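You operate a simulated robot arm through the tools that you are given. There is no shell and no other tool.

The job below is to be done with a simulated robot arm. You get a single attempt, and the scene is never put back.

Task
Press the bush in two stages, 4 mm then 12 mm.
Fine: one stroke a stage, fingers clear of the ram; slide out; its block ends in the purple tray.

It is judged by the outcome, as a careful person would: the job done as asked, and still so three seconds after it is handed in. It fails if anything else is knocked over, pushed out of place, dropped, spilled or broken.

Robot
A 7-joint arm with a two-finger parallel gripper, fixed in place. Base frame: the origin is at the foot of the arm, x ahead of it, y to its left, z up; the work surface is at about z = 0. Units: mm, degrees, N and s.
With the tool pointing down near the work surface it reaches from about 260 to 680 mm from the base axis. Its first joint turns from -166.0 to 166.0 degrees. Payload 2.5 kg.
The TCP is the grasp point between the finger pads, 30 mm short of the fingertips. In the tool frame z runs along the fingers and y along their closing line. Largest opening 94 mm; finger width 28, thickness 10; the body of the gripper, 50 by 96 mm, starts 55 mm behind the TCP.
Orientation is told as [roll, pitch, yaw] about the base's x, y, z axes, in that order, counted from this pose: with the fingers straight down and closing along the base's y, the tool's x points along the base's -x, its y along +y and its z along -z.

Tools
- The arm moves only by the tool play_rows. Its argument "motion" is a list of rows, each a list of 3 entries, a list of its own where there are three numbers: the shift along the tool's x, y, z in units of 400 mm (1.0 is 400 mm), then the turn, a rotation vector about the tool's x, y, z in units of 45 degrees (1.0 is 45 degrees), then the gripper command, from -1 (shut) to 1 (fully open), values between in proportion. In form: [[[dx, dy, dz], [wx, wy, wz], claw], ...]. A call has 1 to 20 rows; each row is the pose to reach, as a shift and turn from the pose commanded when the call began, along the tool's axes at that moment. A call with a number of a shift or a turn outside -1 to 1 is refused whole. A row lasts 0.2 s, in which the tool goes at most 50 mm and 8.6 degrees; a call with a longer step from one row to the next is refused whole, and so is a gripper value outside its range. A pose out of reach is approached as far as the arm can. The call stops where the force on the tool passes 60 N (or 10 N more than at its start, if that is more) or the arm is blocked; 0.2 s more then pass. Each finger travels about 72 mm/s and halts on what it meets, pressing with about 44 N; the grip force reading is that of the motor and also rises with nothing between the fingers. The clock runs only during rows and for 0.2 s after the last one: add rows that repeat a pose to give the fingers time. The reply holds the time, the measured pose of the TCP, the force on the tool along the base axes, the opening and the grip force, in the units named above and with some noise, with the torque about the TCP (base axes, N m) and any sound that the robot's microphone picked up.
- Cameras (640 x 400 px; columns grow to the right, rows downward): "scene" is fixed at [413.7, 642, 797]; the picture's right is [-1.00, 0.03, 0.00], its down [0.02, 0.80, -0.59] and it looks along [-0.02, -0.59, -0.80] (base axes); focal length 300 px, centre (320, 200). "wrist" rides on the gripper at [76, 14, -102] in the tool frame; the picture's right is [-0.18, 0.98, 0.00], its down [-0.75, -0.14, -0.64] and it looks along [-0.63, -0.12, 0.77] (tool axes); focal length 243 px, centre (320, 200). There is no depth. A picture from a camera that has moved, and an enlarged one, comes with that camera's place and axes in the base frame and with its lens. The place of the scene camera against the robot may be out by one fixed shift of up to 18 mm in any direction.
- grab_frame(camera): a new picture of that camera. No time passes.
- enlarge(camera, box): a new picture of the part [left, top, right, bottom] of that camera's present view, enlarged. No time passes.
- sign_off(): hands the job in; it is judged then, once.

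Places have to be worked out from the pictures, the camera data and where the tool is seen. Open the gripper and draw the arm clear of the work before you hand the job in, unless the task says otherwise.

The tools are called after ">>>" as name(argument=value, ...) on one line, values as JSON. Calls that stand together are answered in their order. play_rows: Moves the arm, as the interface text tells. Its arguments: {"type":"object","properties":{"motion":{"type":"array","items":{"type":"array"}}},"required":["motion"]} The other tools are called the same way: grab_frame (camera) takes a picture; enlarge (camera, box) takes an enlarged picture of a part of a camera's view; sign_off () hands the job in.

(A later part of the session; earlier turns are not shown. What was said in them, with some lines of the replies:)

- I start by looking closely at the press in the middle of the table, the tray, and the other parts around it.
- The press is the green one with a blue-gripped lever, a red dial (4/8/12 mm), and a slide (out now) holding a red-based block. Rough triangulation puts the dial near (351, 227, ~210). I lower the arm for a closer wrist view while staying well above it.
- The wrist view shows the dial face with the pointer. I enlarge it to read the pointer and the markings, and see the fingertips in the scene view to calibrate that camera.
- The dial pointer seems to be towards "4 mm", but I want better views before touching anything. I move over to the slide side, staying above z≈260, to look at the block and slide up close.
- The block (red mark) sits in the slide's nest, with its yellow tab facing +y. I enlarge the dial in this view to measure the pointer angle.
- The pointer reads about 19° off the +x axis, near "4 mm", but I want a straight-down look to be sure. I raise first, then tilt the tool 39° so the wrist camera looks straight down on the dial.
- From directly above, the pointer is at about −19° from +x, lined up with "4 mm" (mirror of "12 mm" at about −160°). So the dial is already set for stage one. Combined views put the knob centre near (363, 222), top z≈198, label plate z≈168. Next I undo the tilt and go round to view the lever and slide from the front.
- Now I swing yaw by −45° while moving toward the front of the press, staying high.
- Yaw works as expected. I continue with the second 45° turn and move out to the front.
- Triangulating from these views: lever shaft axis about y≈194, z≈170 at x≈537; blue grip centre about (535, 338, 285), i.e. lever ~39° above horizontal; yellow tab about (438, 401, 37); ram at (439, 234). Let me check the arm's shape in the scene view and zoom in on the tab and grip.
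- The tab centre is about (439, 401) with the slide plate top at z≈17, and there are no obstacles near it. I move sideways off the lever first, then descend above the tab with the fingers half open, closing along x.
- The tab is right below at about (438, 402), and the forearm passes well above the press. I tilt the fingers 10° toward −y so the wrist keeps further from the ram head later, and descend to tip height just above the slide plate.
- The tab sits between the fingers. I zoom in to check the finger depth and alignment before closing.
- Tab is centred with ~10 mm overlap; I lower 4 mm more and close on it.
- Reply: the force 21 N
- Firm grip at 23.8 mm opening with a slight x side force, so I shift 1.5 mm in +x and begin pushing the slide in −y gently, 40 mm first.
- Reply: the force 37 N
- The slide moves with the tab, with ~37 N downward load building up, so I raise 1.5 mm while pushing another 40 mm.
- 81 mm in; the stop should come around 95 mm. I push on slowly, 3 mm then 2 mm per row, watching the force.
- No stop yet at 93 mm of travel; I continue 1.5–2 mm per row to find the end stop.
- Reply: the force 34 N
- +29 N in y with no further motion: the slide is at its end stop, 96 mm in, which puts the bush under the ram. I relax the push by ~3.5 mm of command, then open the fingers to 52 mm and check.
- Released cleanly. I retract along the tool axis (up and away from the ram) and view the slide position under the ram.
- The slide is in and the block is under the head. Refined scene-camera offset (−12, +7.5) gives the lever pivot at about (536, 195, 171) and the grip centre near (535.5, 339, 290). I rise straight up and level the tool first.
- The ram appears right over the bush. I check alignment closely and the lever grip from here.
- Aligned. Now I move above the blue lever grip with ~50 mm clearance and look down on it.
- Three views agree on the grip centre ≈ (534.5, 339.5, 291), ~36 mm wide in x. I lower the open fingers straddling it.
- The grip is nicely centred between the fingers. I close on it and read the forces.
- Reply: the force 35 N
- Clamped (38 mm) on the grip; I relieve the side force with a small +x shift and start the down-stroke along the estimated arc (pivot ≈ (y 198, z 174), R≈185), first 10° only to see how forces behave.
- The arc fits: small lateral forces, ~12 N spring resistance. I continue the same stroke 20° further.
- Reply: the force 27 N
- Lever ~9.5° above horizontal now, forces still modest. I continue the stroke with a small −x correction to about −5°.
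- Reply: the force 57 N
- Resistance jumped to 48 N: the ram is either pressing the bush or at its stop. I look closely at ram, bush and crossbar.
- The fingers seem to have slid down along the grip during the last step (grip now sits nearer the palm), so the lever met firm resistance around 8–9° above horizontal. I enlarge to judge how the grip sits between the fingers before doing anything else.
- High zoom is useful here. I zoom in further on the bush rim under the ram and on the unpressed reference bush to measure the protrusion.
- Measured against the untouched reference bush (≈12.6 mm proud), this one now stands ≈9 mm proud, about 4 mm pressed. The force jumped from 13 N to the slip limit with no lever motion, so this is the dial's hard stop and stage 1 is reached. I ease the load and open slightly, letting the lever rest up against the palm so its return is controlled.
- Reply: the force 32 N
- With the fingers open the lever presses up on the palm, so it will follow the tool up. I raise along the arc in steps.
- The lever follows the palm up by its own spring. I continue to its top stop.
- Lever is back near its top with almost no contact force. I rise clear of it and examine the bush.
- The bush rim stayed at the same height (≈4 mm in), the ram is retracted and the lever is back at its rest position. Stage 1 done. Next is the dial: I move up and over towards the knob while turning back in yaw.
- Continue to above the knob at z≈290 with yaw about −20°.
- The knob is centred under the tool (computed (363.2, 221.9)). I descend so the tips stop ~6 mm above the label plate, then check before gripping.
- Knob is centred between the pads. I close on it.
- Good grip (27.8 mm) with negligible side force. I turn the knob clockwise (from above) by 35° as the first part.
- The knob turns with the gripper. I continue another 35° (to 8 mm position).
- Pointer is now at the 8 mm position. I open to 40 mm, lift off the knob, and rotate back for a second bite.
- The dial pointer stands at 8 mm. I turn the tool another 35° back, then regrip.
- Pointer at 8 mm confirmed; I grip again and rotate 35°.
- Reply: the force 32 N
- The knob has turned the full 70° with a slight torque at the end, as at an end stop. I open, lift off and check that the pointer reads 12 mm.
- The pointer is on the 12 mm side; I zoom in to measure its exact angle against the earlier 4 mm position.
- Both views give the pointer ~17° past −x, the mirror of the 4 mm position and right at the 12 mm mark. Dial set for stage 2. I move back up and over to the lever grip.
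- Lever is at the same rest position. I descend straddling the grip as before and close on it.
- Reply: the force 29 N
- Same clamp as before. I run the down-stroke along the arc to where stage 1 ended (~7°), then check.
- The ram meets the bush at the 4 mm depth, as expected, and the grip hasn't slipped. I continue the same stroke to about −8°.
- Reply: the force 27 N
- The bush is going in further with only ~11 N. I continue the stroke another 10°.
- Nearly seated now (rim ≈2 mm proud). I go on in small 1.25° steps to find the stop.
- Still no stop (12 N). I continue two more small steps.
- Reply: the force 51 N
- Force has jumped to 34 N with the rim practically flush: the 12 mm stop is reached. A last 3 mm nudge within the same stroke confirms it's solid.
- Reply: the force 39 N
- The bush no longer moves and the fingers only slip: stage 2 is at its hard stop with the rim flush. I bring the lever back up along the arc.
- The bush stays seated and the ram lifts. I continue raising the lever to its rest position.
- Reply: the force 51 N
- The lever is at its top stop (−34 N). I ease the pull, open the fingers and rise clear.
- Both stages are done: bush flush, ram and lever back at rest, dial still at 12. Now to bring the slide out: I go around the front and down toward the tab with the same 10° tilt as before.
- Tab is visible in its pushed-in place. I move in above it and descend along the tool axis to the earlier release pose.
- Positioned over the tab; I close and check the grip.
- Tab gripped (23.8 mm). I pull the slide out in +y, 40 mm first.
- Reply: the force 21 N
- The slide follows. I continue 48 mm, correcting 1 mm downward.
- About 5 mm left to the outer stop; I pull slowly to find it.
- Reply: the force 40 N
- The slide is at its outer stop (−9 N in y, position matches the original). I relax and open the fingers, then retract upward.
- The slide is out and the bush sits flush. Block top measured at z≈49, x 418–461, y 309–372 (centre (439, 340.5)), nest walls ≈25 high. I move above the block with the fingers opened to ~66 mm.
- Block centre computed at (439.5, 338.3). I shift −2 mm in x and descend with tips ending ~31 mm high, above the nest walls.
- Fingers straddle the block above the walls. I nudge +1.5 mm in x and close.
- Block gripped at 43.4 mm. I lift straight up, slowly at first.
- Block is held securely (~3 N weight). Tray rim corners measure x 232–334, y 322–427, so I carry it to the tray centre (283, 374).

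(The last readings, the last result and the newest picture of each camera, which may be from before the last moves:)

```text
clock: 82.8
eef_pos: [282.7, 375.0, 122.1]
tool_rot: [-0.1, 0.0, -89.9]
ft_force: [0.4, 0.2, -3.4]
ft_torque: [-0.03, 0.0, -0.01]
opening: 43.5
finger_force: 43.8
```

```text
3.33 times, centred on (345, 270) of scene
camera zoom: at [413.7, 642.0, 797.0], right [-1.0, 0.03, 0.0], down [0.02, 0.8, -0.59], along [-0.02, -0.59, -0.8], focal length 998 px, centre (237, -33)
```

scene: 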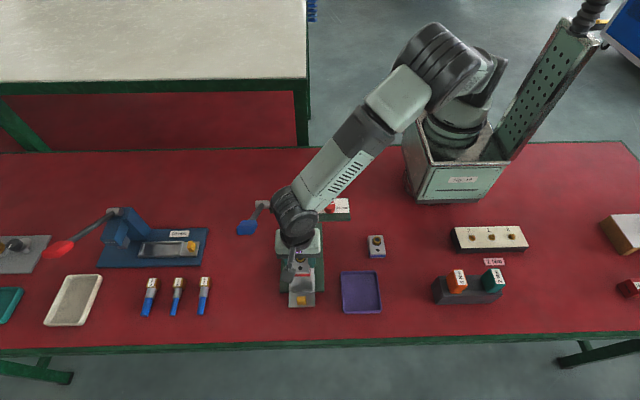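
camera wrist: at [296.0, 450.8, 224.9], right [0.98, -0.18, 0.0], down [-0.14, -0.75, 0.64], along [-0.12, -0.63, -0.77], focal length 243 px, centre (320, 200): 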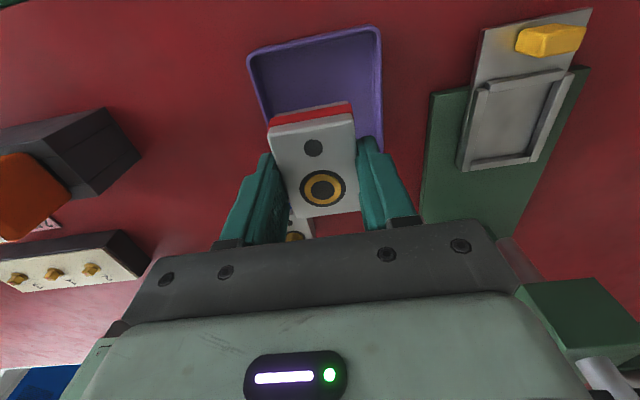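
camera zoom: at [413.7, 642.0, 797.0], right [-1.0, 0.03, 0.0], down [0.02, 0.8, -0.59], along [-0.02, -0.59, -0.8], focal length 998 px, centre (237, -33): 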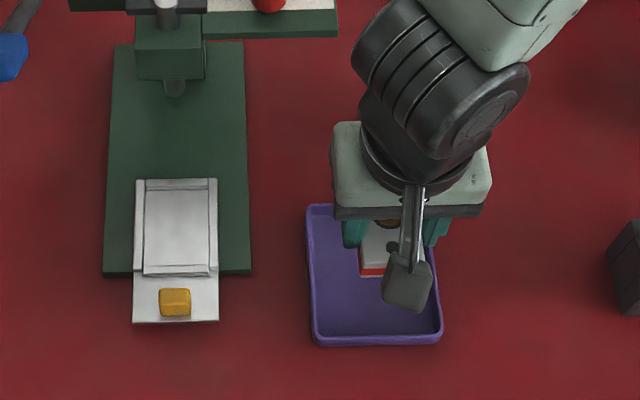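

Block is over the tray's middle. I lower to ~15 mm above the floor, then feel for contact.

>>> play_rows(motion=[[[0, 0.003, 0.05], [0, 0, 0], -1], [[0, 0.003, 0.1], [0, 0, 0], -1], [[0, 0.003, 0.135], [0, 0, 0], -1], [[0, 0.003, 0.155], [0, 0, 0], -1]])

>>> grab_frame(camera="wrist")

>>> enlarge(camera="scene", box=[320, 240, 410, 330])

```text
clock: 83.8
eef_pos: [285.7, 378.9, 57.8]
tool_rot: [0.0, 0.0, -90.1]
ft_force: [-0.3, -0.4, -3.1]
ft_torque: [-0.03, 0.04, -0.02]
opening: 43.5
finger_force: 44.1
```

```text
taken
camera wrist: at [298.8, 454.1, 160.0], right [0.98, -0.19, 0.0], down [-0.14, -0.75, 0.64], along [-0.12, -0.63, -0.77], focal length 243 px, centre (320, 200)
```

wrist: 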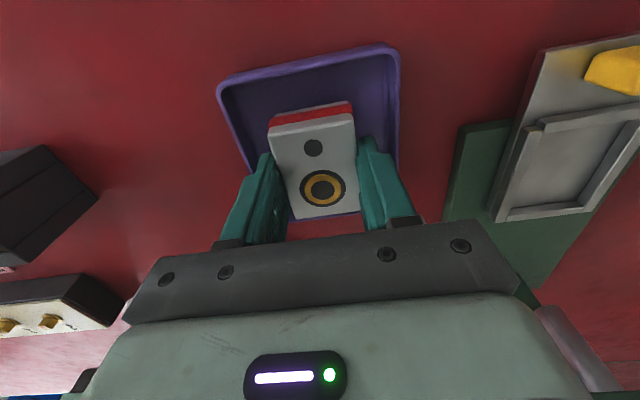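

```text
4.44 times, centred on (365, 285) of scene
camera zoom: at [413.7, 642.0, 797.0], right [-1.0, 0.03, 0.0], down [0.02, 0.8, -0.59], along [-0.02, -0.59, -0.8], focal length 1331 px, centre (120, -178)
```

zoom: 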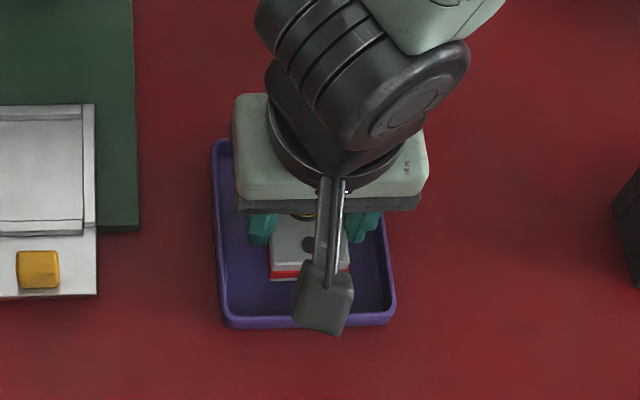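

Well inside the tray. I lower in small 2 mm steps to feel the floor.

>>> play_rows(motion=[[[0, 0, 0.005], [0, 0, 0], -1], [[0, 0, 0.01], [0, 0, 0], -1], [[0, 0, 0.015], [0, 0, 0], -1], [[0, 0, 0.02], [0, 0, 0], -1]])

```text
clock: 84.8
eef_pos: [284.9, 377.0, 49.3]
tool_rot: [0.0, -0.1, -90.1]
ft_force: [0.4, -0.1, -3.0]
ft_torque: [-0.02, 0.02, 0.03]
opening: 43.5
finger_force: 44.1
```

No contact yet (still −3 N of block weight). I continue lowering in 1.5 mm steps.

>>> play_rows(motion=[[[0, 0, 0.00375], [0, 0, 0], -1], [[0, 0, 0.0075], [0, 0, 0], -1]])

```text
clock: 85.4
eef_pos: [284.1, 376.2, 45.7]
tool_rot: [0.0, -0.1, -90.1]
ft_force: [-0.4, -0.1, -2.7]
ft_torque: [0.0, -0.02, 0.01]
opening: 43.6
finger_force: 44.0
```

Still free at z≈46; another two small steps.

>>> play_rows(motion=[[[0, 0, 0.00375], [0, 0, 0], -1], [[0, 0, 0.0075], [0, 0, 0], -1]])

>>> enlarge(camera="scene", box=[340, 260, 390, 320])

```text
clock: 86.0
eef_pos: [284.4, 376.3, 44.0]
tool_rot: [0.0, 0.0, -90.0]
ft_force: [-1.5, -0.9, 6.2]
ft_torque: [-0.2, 0.18, 0.03]
opening: 43.4
finger_force: 44.4
```

```text
6.67 times, centred on (365, 290) of scene
camera zoom: at [413.7, 642.0, 797.0], right [-1.0, 0.03, 0.0], down [0.02, 0.8, -0.59], along [-0.02, -0.59, -0.8], focal length 1997 px, centre (20, -400)
```

zoom: 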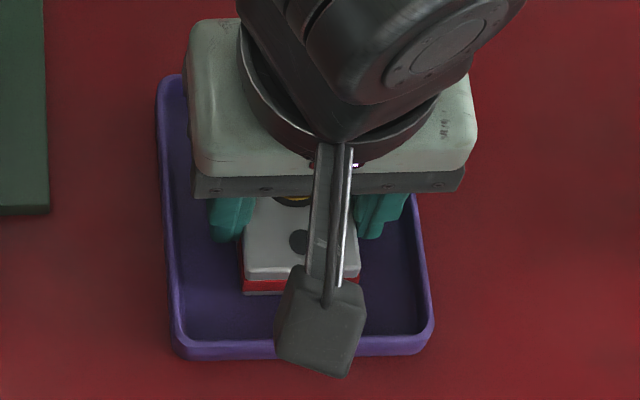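

Contact with the tray floor (+6 N). I open to ~56 mm (fingers still clear of the tray walls) and lift straight away.

>>> play_rows(motion=[[[0, 0, -0.001], [0, 0, 0], -0.05], [[0, 0, -0.001], [0, 0, 0], 0.15], [[0, 0, -0.001], [0, 0, 0], 0.2], [[0, 0, -0.04], [0, 0, 0], 0.2], [[0, 0, -0.1], [0, 0, 0], 0.2], [[0, 0, -0.2], [0, 0, 0], 0.3], [[0, 0, -0.3], [0, 0, 0], 0.5], [[0, 0, -0.4], [0, 0, 0], 0.8]])

>>> grab_frame(camera="wrist")

>>> grab_frame(camera="scene")

```text
clock: 87.8
eef_pos: [285.7, 375.2, 205.4]
tool_rot: [0.1, 0.0, -90.0]
ft_force: [0.1, 0.1, -0.4]
ft_torque: [0.0, 0.05, 0.04]
opening: 84.6
finger_force: 0.0
```

```text
taken
camera wrist: at [299.9, 451.7, 308.3], right [0.98, -0.18, 0.0], down [-0.14, -0.75, 0.64], along [-0.12, -0.63, -0.77], focal length 243 px, centre (320, 200)
```

wrist: 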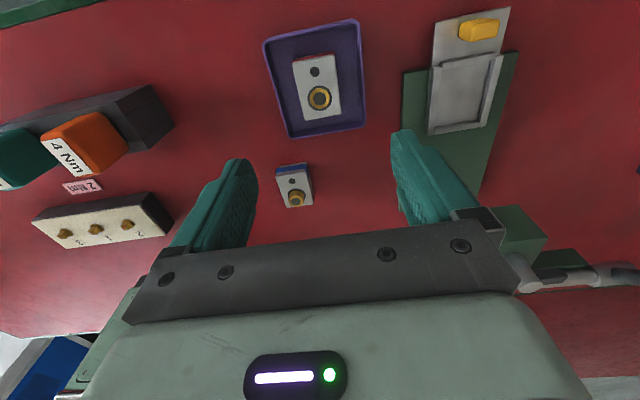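

```text
taken
```

scene: 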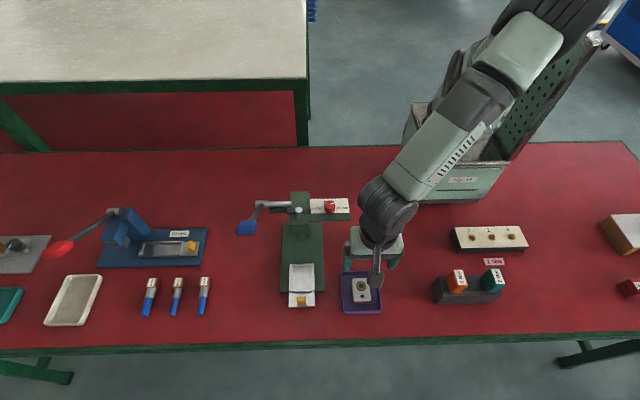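

The block lies flat in the purple tray with the bush flush. I draw the arm up and clear of the work.

>>> play_rows(motion=[[[0, 0, -0.1], [0, 0, 0], 1], [[0, 0, -0.2], [0, 0, 0], 1], [[-0.03, 0, -0.3], [0, 0, 0], 1], [[-0.08, 0, -0.4], [0, 0, 0], 1], [[-0.15, 0, -0.5], [0, 0, 0], 1], [[-0.22, 0, -0.6], [0, 0, 0], 1], [[-0.25, 0, -0.65], [0, 0, 0], 1]])

>>> grab_frame(camera="scene")

>>> enlarge(camera="scene", box=[220, 180, 400, 320])

>>> enlarge(camera="scene", box=[350, 275, 374, 299])

```text
clock: 89.4
eef_pos: [284.4, 278.7, 455.6]
tool_rot: [-0.2, -0.5, -90.1]
ft_force: [0.5, 0.1, -0.5]
ft_torque: [0.01, 0.03, 0.0]
opening: 94.0
finger_force: 0.1
```

```text
taken
```

scene: 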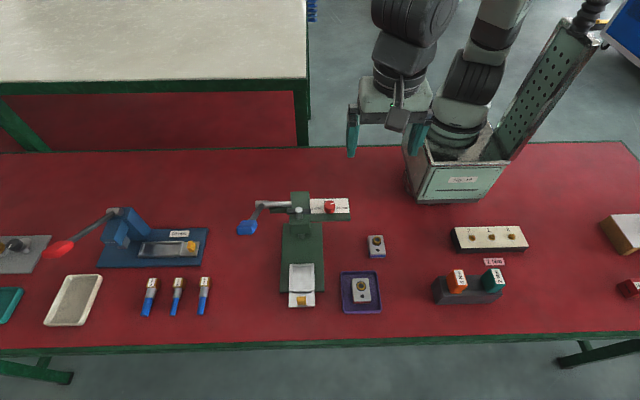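

```text
2.86 times, centred on (310, 250) of scene
camera zoom: at [413.7, 642.0, 797.0], right [-1.0, 0.03, 0.0], down [0.02, 0.8, -0.59], along [-0.02, -0.59, -0.8], focal length 856 px, centre (349, 57)
```

zoom: 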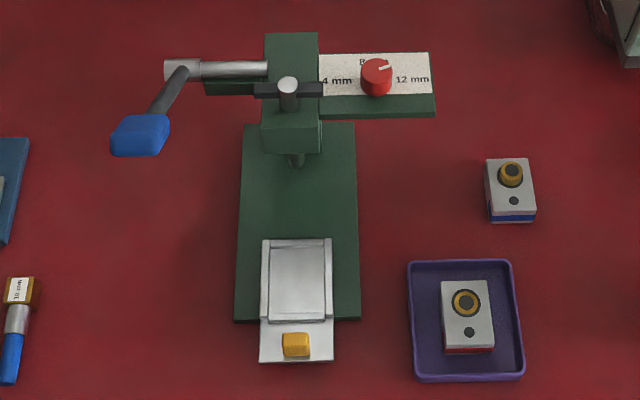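

```text
16.00 times, centred on (362, 287) of scene
camera zoom: at [413.7, 642.0, 797.0], right [-1.0, 0.03, 0.0], down [0.02, 0.8, -0.59], along [-0.02, -0.59, -0.8], focal length 4792 px, centre (-352, -1192)
```

zoom: 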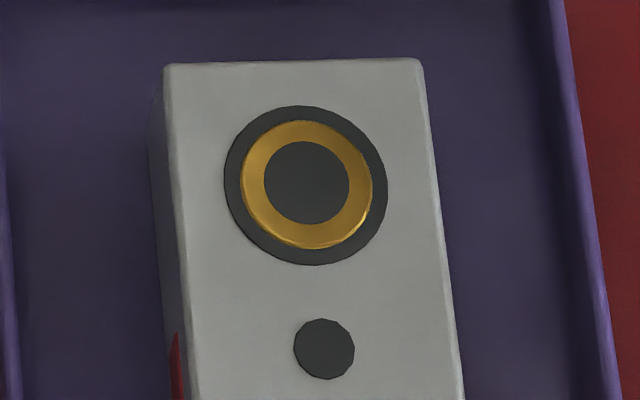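

Everything checks out. The bush is flush in its block, the block lies flat in the purple tray, and the slide is back at its original out position. The lever and ram are at rest, nothing else has been moved, and the gripper is open and clear. I hand the job in.

>>> sign_off()

```text
The job is handed in.
```

I pressed the bush in two stages, 4 mm then 12 mm, with one lever stroke for each. Its block is now lying flat in the purple tray. The job is handed in, but no verdict came back.

- **Stage 1 (4 mm):** The dial already pointed at 4 mm, so I left it. The lever came up hard against its stop. Compared with the untouched bush on the table, this one had gone in about 4 mm.
- **Stage 2 (12 mm):** I turned the dial to 12 mm and took the lever to its hard stop. The bush ended up level with the top of the block.
- **Lever grip slipped:** At the stops my fingers slid on the grip, about 40 mm at stage 1 and a few millimetres at stage 2. The lever stayed down, so neither stage needed a second stroke.
- **How things were left:** The fingers stayed away from the ram throughout. The slide is back at its original out position, the lever and ram are at rest, and the dial is still on 12 mm. From the camera, nothing else on the table has moved.

I judged both depths from camera views, so treat them as accurate to about half a millimetre.
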